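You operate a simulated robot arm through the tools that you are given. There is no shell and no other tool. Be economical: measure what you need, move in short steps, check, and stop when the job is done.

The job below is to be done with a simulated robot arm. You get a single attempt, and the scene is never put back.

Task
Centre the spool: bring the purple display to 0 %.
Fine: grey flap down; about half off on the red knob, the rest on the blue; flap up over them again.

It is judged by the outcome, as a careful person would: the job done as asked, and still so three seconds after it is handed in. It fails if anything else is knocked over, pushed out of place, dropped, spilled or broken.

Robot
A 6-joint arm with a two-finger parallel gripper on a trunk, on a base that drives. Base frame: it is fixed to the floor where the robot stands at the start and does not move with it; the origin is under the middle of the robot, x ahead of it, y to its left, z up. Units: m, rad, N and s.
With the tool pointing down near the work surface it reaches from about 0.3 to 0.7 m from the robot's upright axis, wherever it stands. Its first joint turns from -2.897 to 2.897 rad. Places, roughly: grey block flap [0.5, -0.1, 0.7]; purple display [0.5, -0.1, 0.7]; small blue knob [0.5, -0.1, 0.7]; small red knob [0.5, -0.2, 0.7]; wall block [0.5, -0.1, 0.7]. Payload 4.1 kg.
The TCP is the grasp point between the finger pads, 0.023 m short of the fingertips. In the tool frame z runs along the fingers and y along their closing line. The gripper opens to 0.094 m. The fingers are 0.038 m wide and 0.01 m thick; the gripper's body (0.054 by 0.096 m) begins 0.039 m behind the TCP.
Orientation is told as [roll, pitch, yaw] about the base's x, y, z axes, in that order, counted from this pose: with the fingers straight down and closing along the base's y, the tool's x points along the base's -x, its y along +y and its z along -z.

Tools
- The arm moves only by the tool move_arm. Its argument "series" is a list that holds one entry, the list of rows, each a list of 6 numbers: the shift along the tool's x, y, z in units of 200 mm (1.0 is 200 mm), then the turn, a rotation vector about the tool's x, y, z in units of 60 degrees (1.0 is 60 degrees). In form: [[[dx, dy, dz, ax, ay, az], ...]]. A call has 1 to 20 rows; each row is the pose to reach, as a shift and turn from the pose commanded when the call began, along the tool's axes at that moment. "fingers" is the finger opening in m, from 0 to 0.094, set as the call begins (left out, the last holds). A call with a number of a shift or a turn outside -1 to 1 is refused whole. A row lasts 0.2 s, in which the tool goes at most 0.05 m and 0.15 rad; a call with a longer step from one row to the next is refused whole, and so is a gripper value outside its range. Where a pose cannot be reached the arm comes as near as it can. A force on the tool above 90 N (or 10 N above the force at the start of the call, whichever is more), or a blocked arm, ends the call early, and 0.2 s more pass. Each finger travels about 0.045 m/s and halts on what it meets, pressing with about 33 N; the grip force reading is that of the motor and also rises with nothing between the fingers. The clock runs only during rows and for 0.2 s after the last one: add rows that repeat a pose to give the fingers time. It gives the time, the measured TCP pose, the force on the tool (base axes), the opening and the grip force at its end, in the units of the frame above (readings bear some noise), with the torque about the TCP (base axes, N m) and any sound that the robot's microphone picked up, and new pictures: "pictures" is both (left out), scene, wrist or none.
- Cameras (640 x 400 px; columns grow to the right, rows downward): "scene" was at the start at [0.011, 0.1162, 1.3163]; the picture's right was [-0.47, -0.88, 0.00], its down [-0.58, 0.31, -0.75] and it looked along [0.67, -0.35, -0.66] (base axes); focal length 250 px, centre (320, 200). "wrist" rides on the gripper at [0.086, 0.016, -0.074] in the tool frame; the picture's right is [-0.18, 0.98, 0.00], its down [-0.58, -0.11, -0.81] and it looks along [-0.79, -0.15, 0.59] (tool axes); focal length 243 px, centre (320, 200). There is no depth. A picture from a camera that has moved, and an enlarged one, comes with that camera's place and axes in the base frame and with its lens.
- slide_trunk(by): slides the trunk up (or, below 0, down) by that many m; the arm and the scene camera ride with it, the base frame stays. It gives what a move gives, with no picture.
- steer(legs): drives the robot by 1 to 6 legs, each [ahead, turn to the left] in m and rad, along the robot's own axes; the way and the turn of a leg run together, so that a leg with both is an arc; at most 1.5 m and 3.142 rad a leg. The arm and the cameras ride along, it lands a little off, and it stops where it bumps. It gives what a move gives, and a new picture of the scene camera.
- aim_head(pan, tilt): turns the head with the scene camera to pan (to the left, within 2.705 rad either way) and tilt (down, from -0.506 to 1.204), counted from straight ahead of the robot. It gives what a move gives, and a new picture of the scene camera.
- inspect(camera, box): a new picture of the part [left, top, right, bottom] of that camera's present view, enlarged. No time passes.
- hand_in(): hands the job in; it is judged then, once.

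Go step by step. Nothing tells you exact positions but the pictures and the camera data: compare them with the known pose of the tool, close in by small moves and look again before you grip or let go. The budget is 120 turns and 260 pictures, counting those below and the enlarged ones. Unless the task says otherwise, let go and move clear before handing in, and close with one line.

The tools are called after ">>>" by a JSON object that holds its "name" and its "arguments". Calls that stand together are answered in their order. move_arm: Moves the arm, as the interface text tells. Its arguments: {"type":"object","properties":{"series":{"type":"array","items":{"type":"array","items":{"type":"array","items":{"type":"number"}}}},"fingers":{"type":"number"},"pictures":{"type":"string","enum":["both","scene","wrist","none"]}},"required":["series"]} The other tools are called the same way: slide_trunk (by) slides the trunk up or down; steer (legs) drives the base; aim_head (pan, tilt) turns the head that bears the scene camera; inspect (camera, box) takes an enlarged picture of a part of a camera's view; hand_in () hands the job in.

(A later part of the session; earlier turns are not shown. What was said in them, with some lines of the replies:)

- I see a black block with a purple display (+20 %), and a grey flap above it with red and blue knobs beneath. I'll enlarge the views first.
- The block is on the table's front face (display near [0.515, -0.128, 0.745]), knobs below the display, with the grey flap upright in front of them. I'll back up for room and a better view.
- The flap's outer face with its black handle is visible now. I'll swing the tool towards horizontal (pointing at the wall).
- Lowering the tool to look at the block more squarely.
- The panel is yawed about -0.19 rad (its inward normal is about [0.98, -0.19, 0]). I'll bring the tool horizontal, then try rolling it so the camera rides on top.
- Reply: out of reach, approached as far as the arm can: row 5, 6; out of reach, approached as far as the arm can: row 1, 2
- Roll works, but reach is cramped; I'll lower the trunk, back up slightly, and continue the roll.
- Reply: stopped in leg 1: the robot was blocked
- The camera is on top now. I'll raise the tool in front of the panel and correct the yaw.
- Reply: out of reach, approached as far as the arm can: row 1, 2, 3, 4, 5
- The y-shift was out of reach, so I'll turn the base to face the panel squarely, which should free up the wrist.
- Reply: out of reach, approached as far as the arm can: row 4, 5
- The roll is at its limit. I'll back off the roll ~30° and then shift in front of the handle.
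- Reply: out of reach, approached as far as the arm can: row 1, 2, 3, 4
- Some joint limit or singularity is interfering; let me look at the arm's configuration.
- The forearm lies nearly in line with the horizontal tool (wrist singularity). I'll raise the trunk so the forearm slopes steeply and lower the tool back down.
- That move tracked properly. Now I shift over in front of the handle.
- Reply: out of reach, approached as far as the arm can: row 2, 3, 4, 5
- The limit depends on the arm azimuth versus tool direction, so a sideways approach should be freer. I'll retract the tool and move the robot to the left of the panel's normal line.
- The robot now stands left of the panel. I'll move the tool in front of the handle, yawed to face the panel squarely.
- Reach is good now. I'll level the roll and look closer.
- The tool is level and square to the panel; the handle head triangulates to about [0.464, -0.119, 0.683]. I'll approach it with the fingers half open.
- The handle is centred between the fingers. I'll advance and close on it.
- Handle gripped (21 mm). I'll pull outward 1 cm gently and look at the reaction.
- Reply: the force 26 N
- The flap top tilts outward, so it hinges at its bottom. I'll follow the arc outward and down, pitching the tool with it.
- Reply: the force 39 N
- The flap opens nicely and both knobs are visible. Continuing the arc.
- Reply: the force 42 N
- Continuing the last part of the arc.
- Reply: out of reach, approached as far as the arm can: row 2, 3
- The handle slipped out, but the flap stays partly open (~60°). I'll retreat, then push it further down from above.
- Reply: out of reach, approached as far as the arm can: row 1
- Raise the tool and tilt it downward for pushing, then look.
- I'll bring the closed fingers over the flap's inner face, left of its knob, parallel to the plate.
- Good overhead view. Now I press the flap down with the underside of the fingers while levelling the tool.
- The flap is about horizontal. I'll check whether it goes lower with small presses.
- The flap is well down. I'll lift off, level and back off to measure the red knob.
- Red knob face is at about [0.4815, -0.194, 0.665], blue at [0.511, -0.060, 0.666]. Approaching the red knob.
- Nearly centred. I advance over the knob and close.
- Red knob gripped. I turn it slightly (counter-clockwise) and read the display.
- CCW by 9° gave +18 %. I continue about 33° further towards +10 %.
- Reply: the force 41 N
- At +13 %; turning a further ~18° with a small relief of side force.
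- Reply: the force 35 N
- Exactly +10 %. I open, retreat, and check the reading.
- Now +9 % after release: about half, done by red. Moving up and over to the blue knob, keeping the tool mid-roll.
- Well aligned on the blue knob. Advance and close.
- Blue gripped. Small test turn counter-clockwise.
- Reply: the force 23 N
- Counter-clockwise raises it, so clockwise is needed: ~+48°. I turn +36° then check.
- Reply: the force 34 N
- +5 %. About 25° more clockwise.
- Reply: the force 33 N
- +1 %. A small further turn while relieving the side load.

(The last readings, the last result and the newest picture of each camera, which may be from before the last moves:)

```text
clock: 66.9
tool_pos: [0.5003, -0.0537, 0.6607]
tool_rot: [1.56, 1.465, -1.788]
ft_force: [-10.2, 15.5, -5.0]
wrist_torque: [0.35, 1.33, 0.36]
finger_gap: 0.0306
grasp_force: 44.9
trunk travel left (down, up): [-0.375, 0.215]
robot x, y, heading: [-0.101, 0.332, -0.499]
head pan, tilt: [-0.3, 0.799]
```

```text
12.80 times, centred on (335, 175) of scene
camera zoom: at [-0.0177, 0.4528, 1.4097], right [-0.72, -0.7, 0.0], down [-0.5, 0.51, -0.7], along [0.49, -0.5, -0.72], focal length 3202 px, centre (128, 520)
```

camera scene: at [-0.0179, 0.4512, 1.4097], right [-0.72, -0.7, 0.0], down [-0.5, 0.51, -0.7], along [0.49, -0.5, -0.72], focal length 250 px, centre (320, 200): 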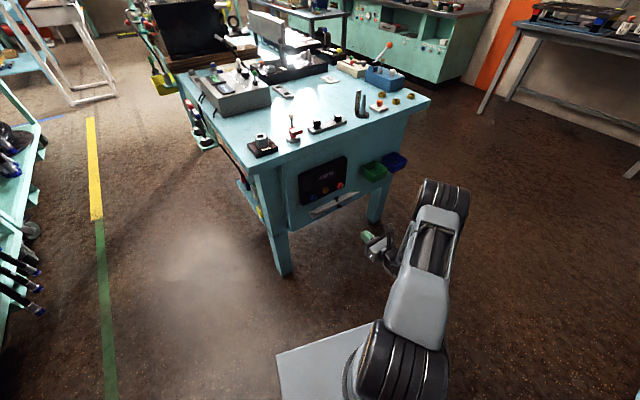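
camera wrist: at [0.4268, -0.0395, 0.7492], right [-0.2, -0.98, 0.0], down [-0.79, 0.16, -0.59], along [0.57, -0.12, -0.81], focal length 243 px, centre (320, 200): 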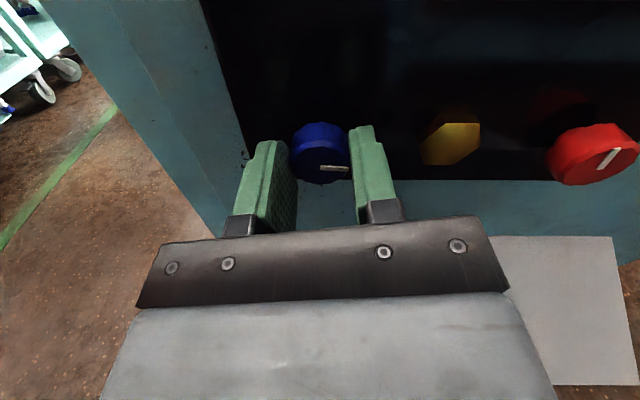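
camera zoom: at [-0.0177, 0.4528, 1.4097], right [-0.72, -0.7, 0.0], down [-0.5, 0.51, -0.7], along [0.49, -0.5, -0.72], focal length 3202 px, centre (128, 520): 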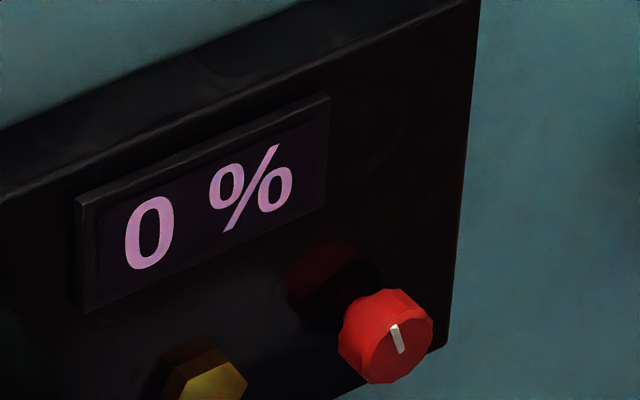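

0 %. Releasing and checking.

>>> {"name": "move_arm", "arguments": {"series": [[[0, 0, 0, 0, 0, 0], [0, 0, 0, 0, 0, 0], [0, 0, 0, 0, 0, 0]]], "fingers": 0.055, "pictures": "wrist"}}

>>> {"name": "inspect", "arguments": {"camera": "scene", "box": [310, 160, 360, 190]}}

```text
clock: 67.7
tool_pos: [0.5009, -0.0548, 0.6601]
tool_rot: [1.561, 1.466, -1.783]
ft_force: [-0.4, 0.1, -0.6]
wrist_torque: [-0.01, 0.02, -0.02]
finger_gap: 0.0551
grasp_force: 0.0
trunk travel left (down, up): [-0.375, 0.215]
robot x, y, heading: [-0.0981, 0.3327, -0.501]
head pan, tilt: [-0.3, 0.799]
camera wrist: at [0.4256, -0.0461, 0.7483], right [-0.2, -0.98, -0.08], down [-0.78, 0.21, -0.59], along [0.59, -0.06, -0.8], focal length 243 px, centre (320, 200)
```

wrist: 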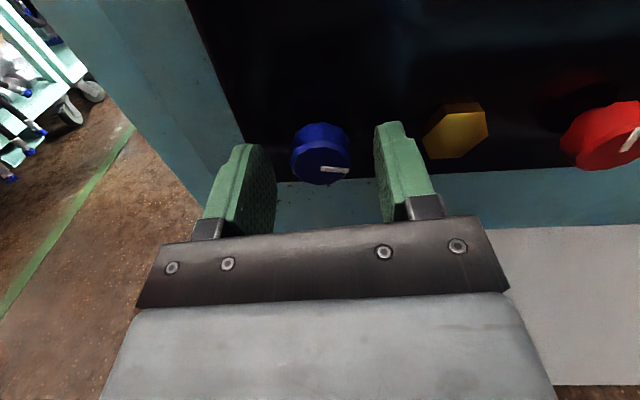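

```text
12.80 times, centred on (335, 175) of scene
camera zoom: at [-0.0177, 0.4519, 1.4098], right [-0.72, -0.7, 0.0], down [-0.5, 0.51, -0.7], along [0.49, -0.5, -0.72], focal length 3202 px, centre (128, 520)
```

zoom: 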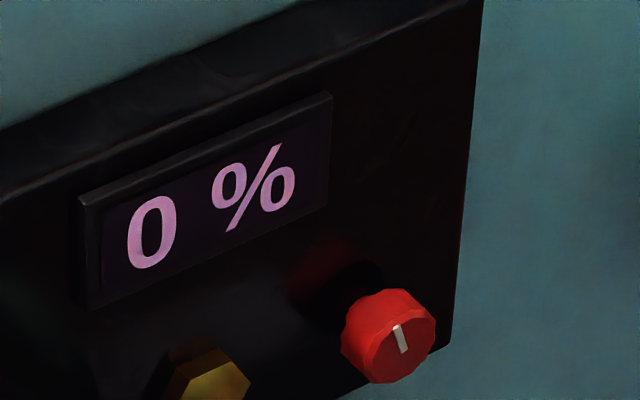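

0 % holds. Now I lift slightly, back out, close the fingers and go below the flap to raise it.

>>> {"name": "move_arm", "arguments": {"series": [[[0.06, 0, 0, 0, 0, 0], [0.11, 0, -0.1, 0, 0, 0], [0.11, 0, -0.3, 0, 0, 0], [0.11, 0, -0.5, 0, 0, 0.05], [0.11, 0, -0.7, 0, 0, 0.1], [0.11, 0, -0.9, 0, 0, 0.1]]], "fingers": 0.055, "pictures": "wrist"}}

>>> {"name": "inspect", "arguments": {"camera": "scene", "box": [290, 140, 410, 230]}}

```text
clock: 69.1
tool_pos: [0.3231, -0.0168, 0.6805]
tool_rot: [-0.449, 1.57, 2.487]
ft_force: [-0.6, 0.0, 0.0]
wrist_torque: [0.0, -0.01, 0.0]
finger_gap: 0.0552
grasp_force: 0.1
trunk travel left (down, up): [-0.375, 0.215]
robot x, y, heading: [-0.1006, 0.3347, -0.498]
head pan, tilt: [-0.3, 0.799]
camera wrist: at [0.2466, -0.0166, 0.7674], right [-0.2, -0.96, -0.18], down [-0.77, 0.27, -0.58], along [0.61, 0.03, -0.79], focal length 243 px, centre (320, 200)
```

wrist: 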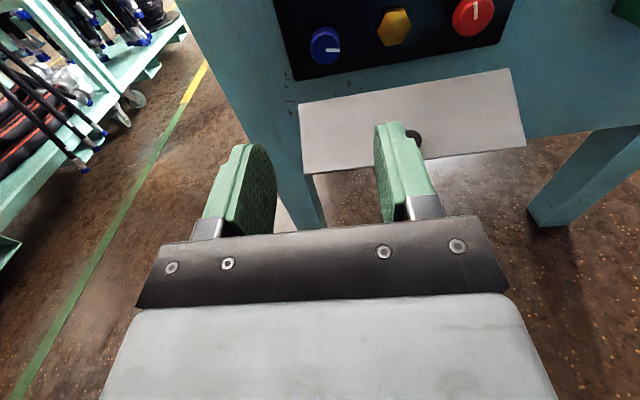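

```text
4.44 times, centred on (350, 185) of scene
camera zoom: at [-0.0176, 0.452, 1.4097], right [-0.72, -0.7, 0.0], down [-0.5, 0.51, -0.7], along [0.49, -0.5, -0.72], focal length 1112 px, centre (187, 267)
```

zoom: 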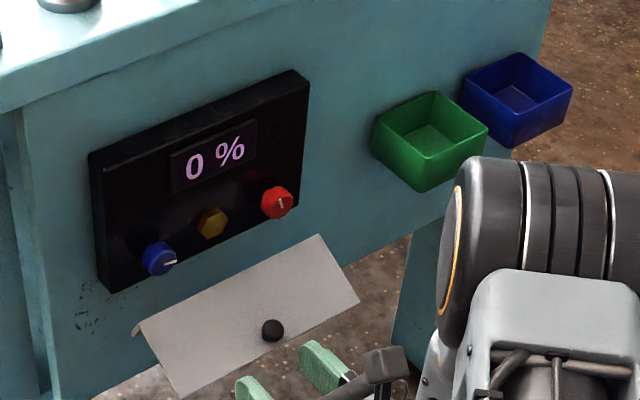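

The flap hangs a bit below horizontal (outer edge near z 0.54). I go down in front of it with closed fingers, then look.

>>> {"name": "move_arm", "arguments": {"series": [[[-0.24, 0.04, 0, 0, 0, 0], [-0.48, 0.08, 0, 0, 0, 0], [-0.72, 0.115, 0, 0, 0, 0], [-0.93, 0.115, 0.05, 0, 0, 0], [-0.93, 0.115, 0.2, 0, 0, 0]]], "fingers": 0, "pictures": "wrist"}}

>>> {"name": "inspect", "arguments": {"camera": "scene", "box": [280, 140, 440, 260]}}

```text
clock: 70.3
tool_pos: [0.3597, -0.0473, 0.4954]
tool_rot: [-0.237, 1.569, 2.702]
ft_force: [-0.9, -0.4, 0.7]
wrist_torque: [0.02, 0.02, -0.01]
finger_gap: 0.0002
grasp_force: 33.0
trunk travel left (down, up): [-0.375, 0.215]
robot x, y, heading: [-0.1005, 0.3342, -0.497]
head pan, tilt: [-0.3, 0.799]
camera wrist: at [0.2825, -0.048, 0.5821], right [-0.2, -0.96, -0.18], down [-0.77, 0.27, -0.58], along [0.61, 0.03, -0.79], focal length 243 px, centre (320, 200)
```

wrist: 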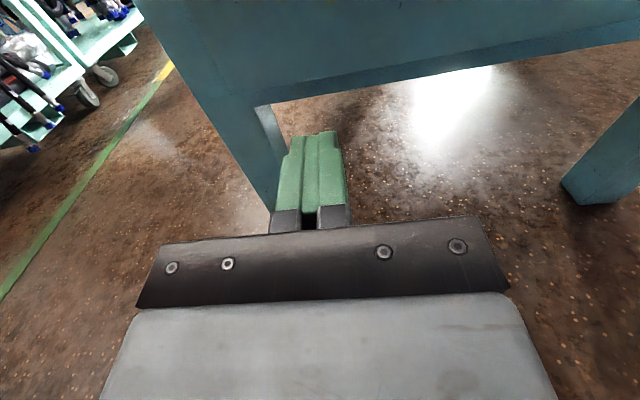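

```text
3.33 times, centred on (360, 200) of scene
camera zoom: at [-0.018, 0.4519, 1.4098], right [-0.71, -0.7, 0.0], down [-0.5, 0.51, -0.7], along [0.49, -0.5, -0.72], focal length 834 px, centre (187, 200)
```

zoom: 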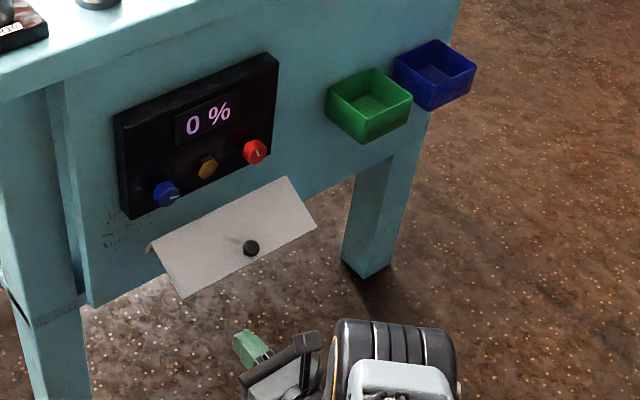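

Clear below the flap. Moving in underneath it.

>>> {"name": "move_arm", "arguments": {"series": [[[0, 0, 0.2, 0, 0, 0], [0, 0, 0.36, 0, 0, 0], [0, 0, 0.48, 0, 0, 0]]], "pictures": "wrist"}}

>>> {"name": "inspect", "arguments": {"camera": "scene", "box": [280, 140, 440, 260]}}

```text
clock: 71.1
tool_pos: [0.4503, -0.065, 0.4984]
tool_rot: [-0.246, 1.567, 2.69]
ft_force: [-0.7, -0.1, -0.2]
wrist_torque: [0.0, 0.01, 0.0]
finger_gap: 0.0
grasp_force: 33.1
out of reach, approached as far as the arm can: row 3
trunk travel left (down, up): [-0.375, 0.215]
robot x, y, heading: [-0.0992, 0.3358, -0.501]
head pan, tilt: [-0.3, 0.799]
camera wrist: at [0.3747, -0.0653, 0.5844], right [-0.2, -0.96, -0.18], down [-0.77, 0.27, -0.58], along [0.61, 0.03, -0.79], focal length 243 px, centre (320, 200)
```

wrist: 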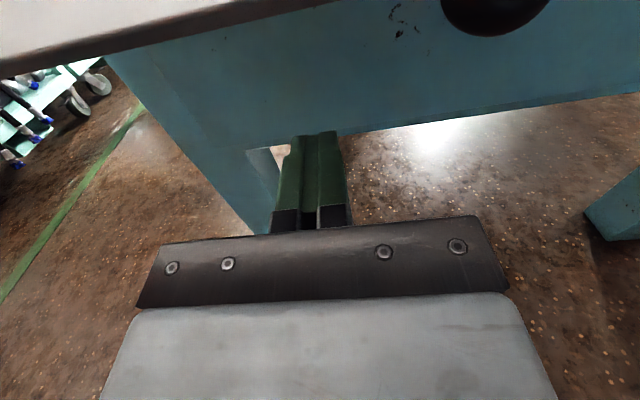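

```text
3.33 times, centred on (360, 200) of scene
camera zoom: at [-0.0178, 0.452, 1.4098], right [-0.72, -0.7, 0.0], down [-0.5, 0.51, -0.7], along [0.49, -0.5, -0.72], focal length 834 px, centre (187, 200)
```

zoom: 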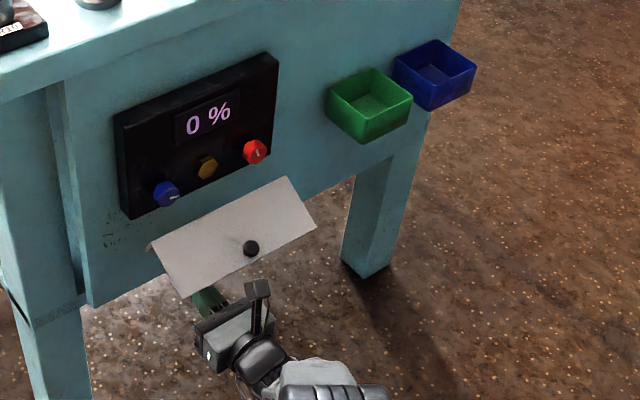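

The finger is under the flap's left part, clear of the handle. Raising slowly.

>>> {"name": "move_arm", "arguments": {"series": [[[0.1, 0, 0, 0, 0, 0], [0.2, 0, -0.02, 0, 0, 0], [0.3, 0, -0.04, 0, 0, 0], [0.4, 0, -0.06, 0, 0, 0]]], "pictures": "wrist"}}

>>> {"name": "inspect", "arguments": {"camera": "scene", "box": [280, 140, 440, 260]}}

```text
clock: 72.1
tool_pos: [0.438, -0.063, 0.5788]
tool_rot: [-0.015, 1.57, 2.923]
ft_force: [-0.7, 0.9, 0.5]
wrist_torque: [0.0, 0.01, 0.01]
finger_gap: 0.0
grasp_force: 33.2
trunk travel left (down, up): [-0.375, 0.215]
robot x, y, heading: [-0.0977, 0.3327, -0.497]
head pan, tilt: [-0.3, 0.799]
camera wrist: at [0.362, -0.0635, 0.6659], right [-0.2, -0.96, -0.18], down [-0.77, 0.27, -0.58], along [0.61, 0.03, -0.79], focal length 243 px, centre (320, 200)
```

wrist: 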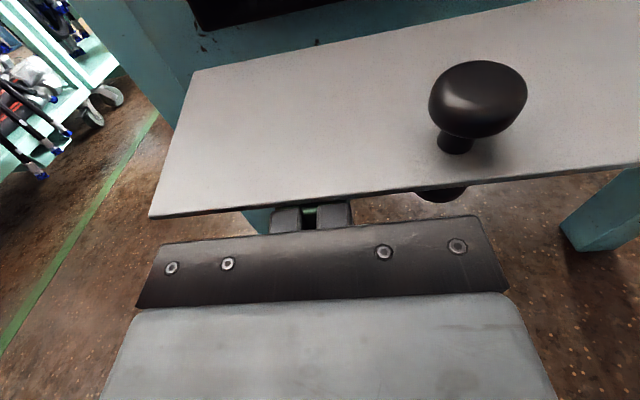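

```text
3.33 times, centred on (360, 200) of scene
camera zoom: at [-0.0177, 0.4519, 1.4097], right [-0.72, -0.7, 0.0], down [-0.5, 0.51, -0.7], along [0.49, -0.5, -0.72], focal length 834 px, centre (187, 200)
```

zoom: 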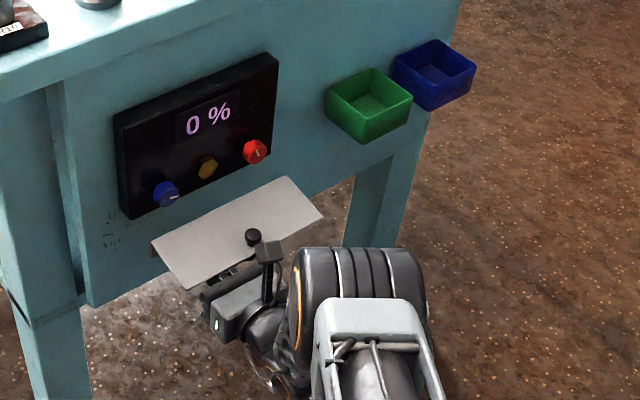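

The flap is rising. I draw back a little and continue along the arc.

>>> {"name": "move_arm", "arguments": {"series": [[[0, 0, -0.15, 0, 0, 0], [0.08, 0, -0.15, 0, 0, 0], [0.16, 0, -0.13, 0, 0, 0], [0.23, 0, -0.09, 0, 0, 0]]], "pictures": "wrist"}}

>>> {"name": "inspect", "arguments": {"camera": "scene", "box": [280, 140, 440, 260]}}

```text
clock: 73.1
tool_pos: [0.4208, -0.0573, 0.6253]
tool_rot: [-0.218, 1.57, 2.72]
ft_force: [0.6, 0.1, -0.7]
wrist_torque: [-0.03, 0.01, 0.02]
finger_gap: 0.0
grasp_force: 33.0
trunk travel left (down, up): [-0.375, 0.215]
robot x, y, heading: [-0.1006, 0.3332, -0.498]
head pan, tilt: [-0.3, 0.799]
camera wrist: at [0.3444, -0.0575, 0.7118], right [-0.2, -0.96, -0.18], down [-0.77, 0.27, -0.58], along [0.61, 0.03, -0.79], focal length 243 px, centre (320, 200)
```

wrist: 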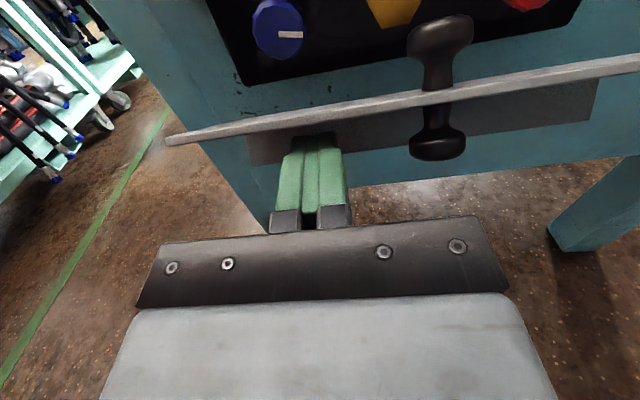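

```text
3.33 times, centred on (360, 200) of scene
camera zoom: at [-0.0178, 0.4519, 1.4097], right [-0.72, -0.7, 0.0], down [-0.5, 0.51, -0.7], along [0.49, -0.5, -0.72], focal length 834 px, centre (187, 200)
```

zoom: 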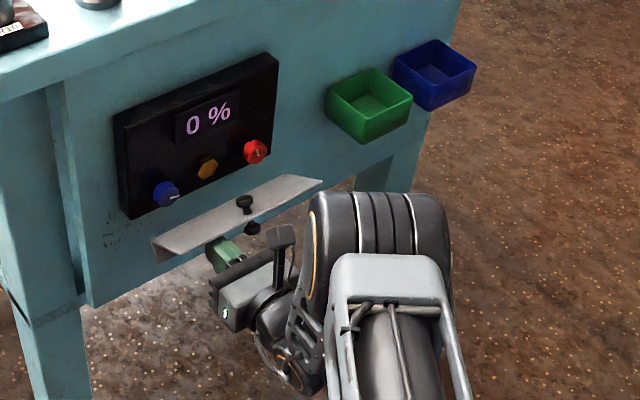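

The flap is at about 45° and follows. Continue up and inward.

>>> {"name": "move_arm", "arguments": {"series": [[[0.06, 0, 0.03, 0, 0, 0], [0.11, 0, 0.07, 0, 0, 0], [0.15, 0, 0.12, 0, 0, 0]]], "pictures": "wrist"}}

>>> {"name": "inspect", "arguments": {"camera": "scene", "box": [280, 140, 440, 260]}}

```text
clock: 73.9
tool_pos: [0.4452, -0.0637, 0.6541]
tool_rot: [-0.029, 1.567, 2.912]
ft_force: [1.0, -0.5, -1.0]
wrist_torque: [0.04, 0.0, -0.02]
finger_gap: 0.0
grasp_force: 33.4
trunk travel left (down, up): [-0.375, 0.215]
robot x, y, heading: [-0.0994, 0.3324, -0.498]
head pan, tilt: [-0.3, 0.799]
camera wrist: at [0.3684, -0.0639, 0.7414], right [-0.2, -0.96, -0.18], down [-0.77, 0.27, -0.58], along [0.61, 0.03, -0.79], focal length 243 px, centre (320, 200)
```

wrist: 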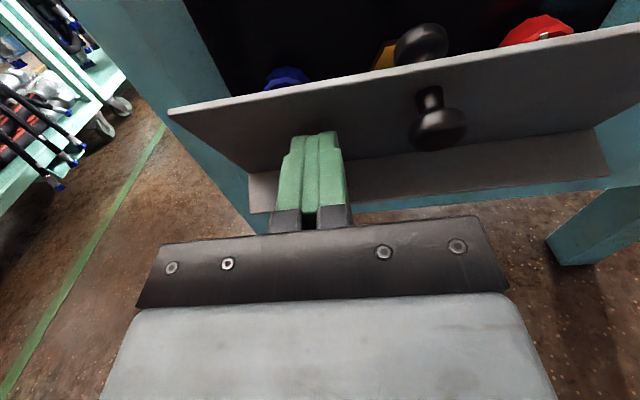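

```text
3.33 times, centred on (360, 200) of scene
camera zoom: at [-0.0178, 0.452, 1.4098], right [-0.72, -0.7, 0.0], down [-0.5, 0.51, -0.7], along [0.49, -0.5, -0.72], focal length 834 px, centre (187, 200)
```

zoom: 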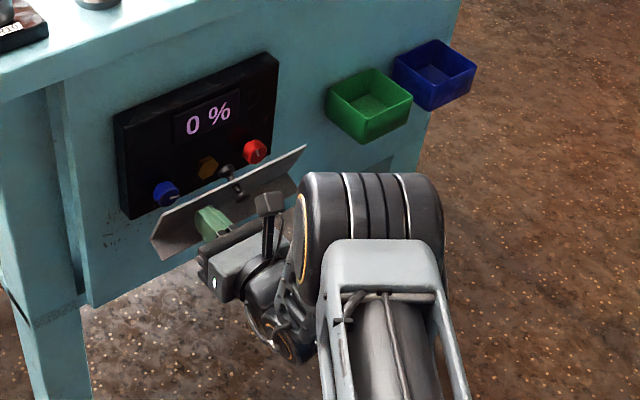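

Nearly up. Pushing the last bit inward gently.

>>> {"name": "move_arm", "arguments": {"series": [[[0.04, 0, 0.03, 0, 0, 0], [0.06, 0, 0.06, 0, 0, 0], [0.06, 0, 0.09, 0, 0, 0]]], "pictures": "wrist"}}

>>> {"name": "inspect", "arguments": {"camera": "scene", "box": [290, 140, 410, 230]}}

```text
clock: 74.7
tool_pos: [0.4621, -0.0679, 0.6666]
tool_rot: [-0.331, 1.57, 2.606]
ft_force: [-0.5, 1.1, 0.6]
wrist_torque: [-0.01, 0.0, 0.0]
finger_gap: 0.0001
grasp_force: 32.6
trunk travel left (down, up): [-0.375, 0.215]
robot x, y, heading: [-0.0993, 0.3351, -0.498]
head pan, tilt: [-0.3, 0.799]
camera wrist: at [0.3868, -0.068, 0.7534], right [-0.2, -0.96, -0.18], down [-0.77, 0.27, -0.58], along [0.61, 0.03, -0.79], focal length 243 px, centre (320, 200)
```

wrist: 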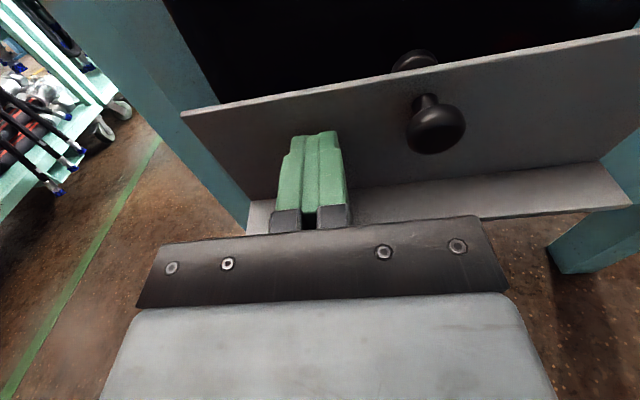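

```text
4.44 times, centred on (350, 185) of scene
camera zoom: at [-0.0177, 0.4519, 1.4098], right [-0.72, -0.7, 0.0], down [-0.5, 0.51, -0.7], along [0.49, -0.5, -0.72], focal length 1112 px, centre (187, 267)
```

zoom: 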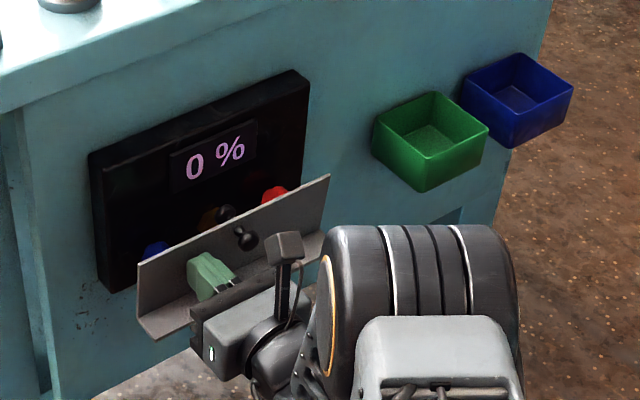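

Just a few mm from its original position; pushing on in small increments.

>>> {"name": "move_arm", "arguments": {"series": [[[0, 0, 0.02, 0, 0, 0], [0, 0, 0.04, 0, 0, 0]]], "pictures": "none"}}

>>> {"name": "inspect", "arguments": {"camera": "scene", "box": [290, 140, 410, 230]}}

```text
clock: 75.3
tool_pos: [0.4686, -0.0699, 0.6668]
tool_rot: [-0.325, 1.569, 2.612]
ft_force: [-23.5, 10.1, 3.7]
wrist_torque: [-0.43, -0.48, 0.1]
finger_gap: 0.0001
grasp_force: 33.1
trunk travel left (down, up): [-0.375, 0.215]
robot x, y, heading: [-0.0976, 0.3345, -0.492]
head pan, tilt: [-0.3, 0.799]
```

```text
4.44 times, centred on (350, 185) of scene
camera zoom: at [-0.0202, 0.4531, 1.4099], right [-0.72, -0.7, 0.0], down [-0.5, 0.51, -0.7], along [0.49, -0.5, -0.72], focal length 1112 px, centre (187, 267)
```

zoom: 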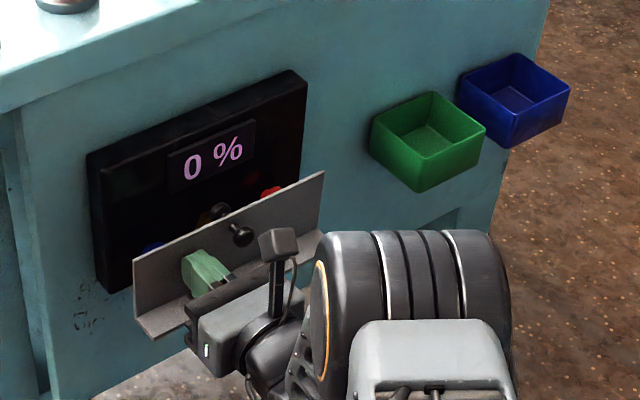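

The flap reached its stop (25 N) at the original position. Backing straight out and checking.

>>> {"name": "move_arm", "arguments": {"series": [[[0, 0, -0.1, 0, 0, 0], [0, 0, -0.3, 0, 0, 0], [0, 0, -0.5, 0, 0, 0], [0, 0, -0.7, 0, 0, 0], [0, 0, -0.7, 0, 0, 0]]], "pictures": "wrist"}}

>>> {"name": "inspect", "arguments": {"camera": "scene", "box": [290, 140, 410, 230]}}

```text
clock: 76.5
tool_pos: [0.3338, -0.0401, 0.6686]
tool_rot: [0.257, 1.568, -3.087]
ft_force: [0.1, -0.1, -0.7]
wrist_torque: [0.02, 0.02, 0.0]
finger_gap: 0.0
grasp_force: 32.5
trunk travel left (down, up): [-0.375, 0.215]
robot x, y, heading: [-0.0979, 0.329, -0.497]
head pan, tilt: [-0.3, 0.799]
camera wrist: at [0.2574, -0.0399, 0.7548], right [-0.2, -0.96, -0.18], down [-0.77, 0.27, -0.58], along [0.61, 0.03, -0.79], focal length 243 px, centre (320, 200)
```

wrist: 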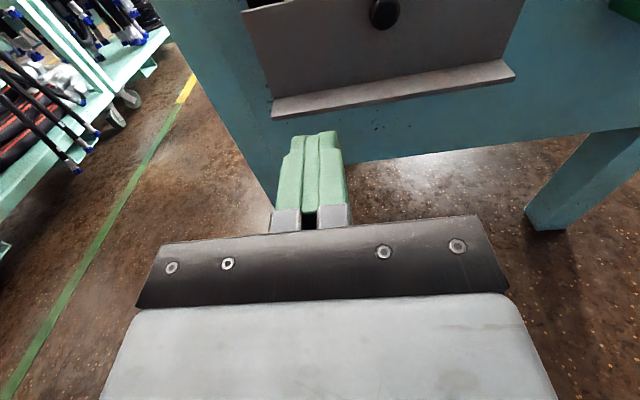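

```text
4.44 times, centred on (350, 185) of scene
camera zoom: at [-0.0179, 0.4519, 1.4098], right [-0.72, -0.7, 0.0], down [-0.5, 0.51, -0.7], along [0.49, -0.5, -0.72], focal length 1112 px, centre (187, 267)
```

zoom: 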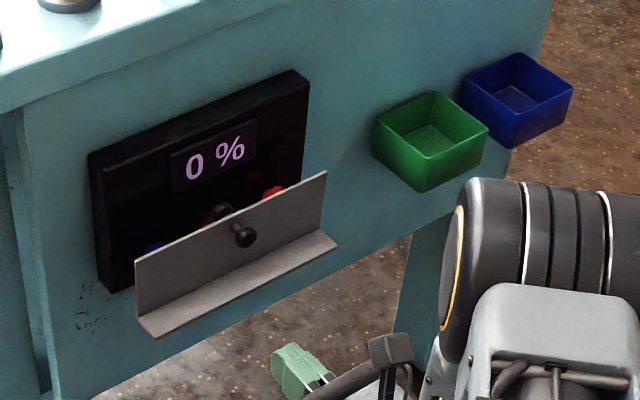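

The display reads 0 %, and the flap is back up over the knobs, matching its starting view. The arm is clear, so I'm handing in.

>>> {"name": "hand_in", "arguments": {}}

```text
The job is handed in.
```

The spool is centred: the purple display reads 0 %, with 11 of the 20 points taken off on red and the last 9 on blue, and the grey flap is back up over both knobs.
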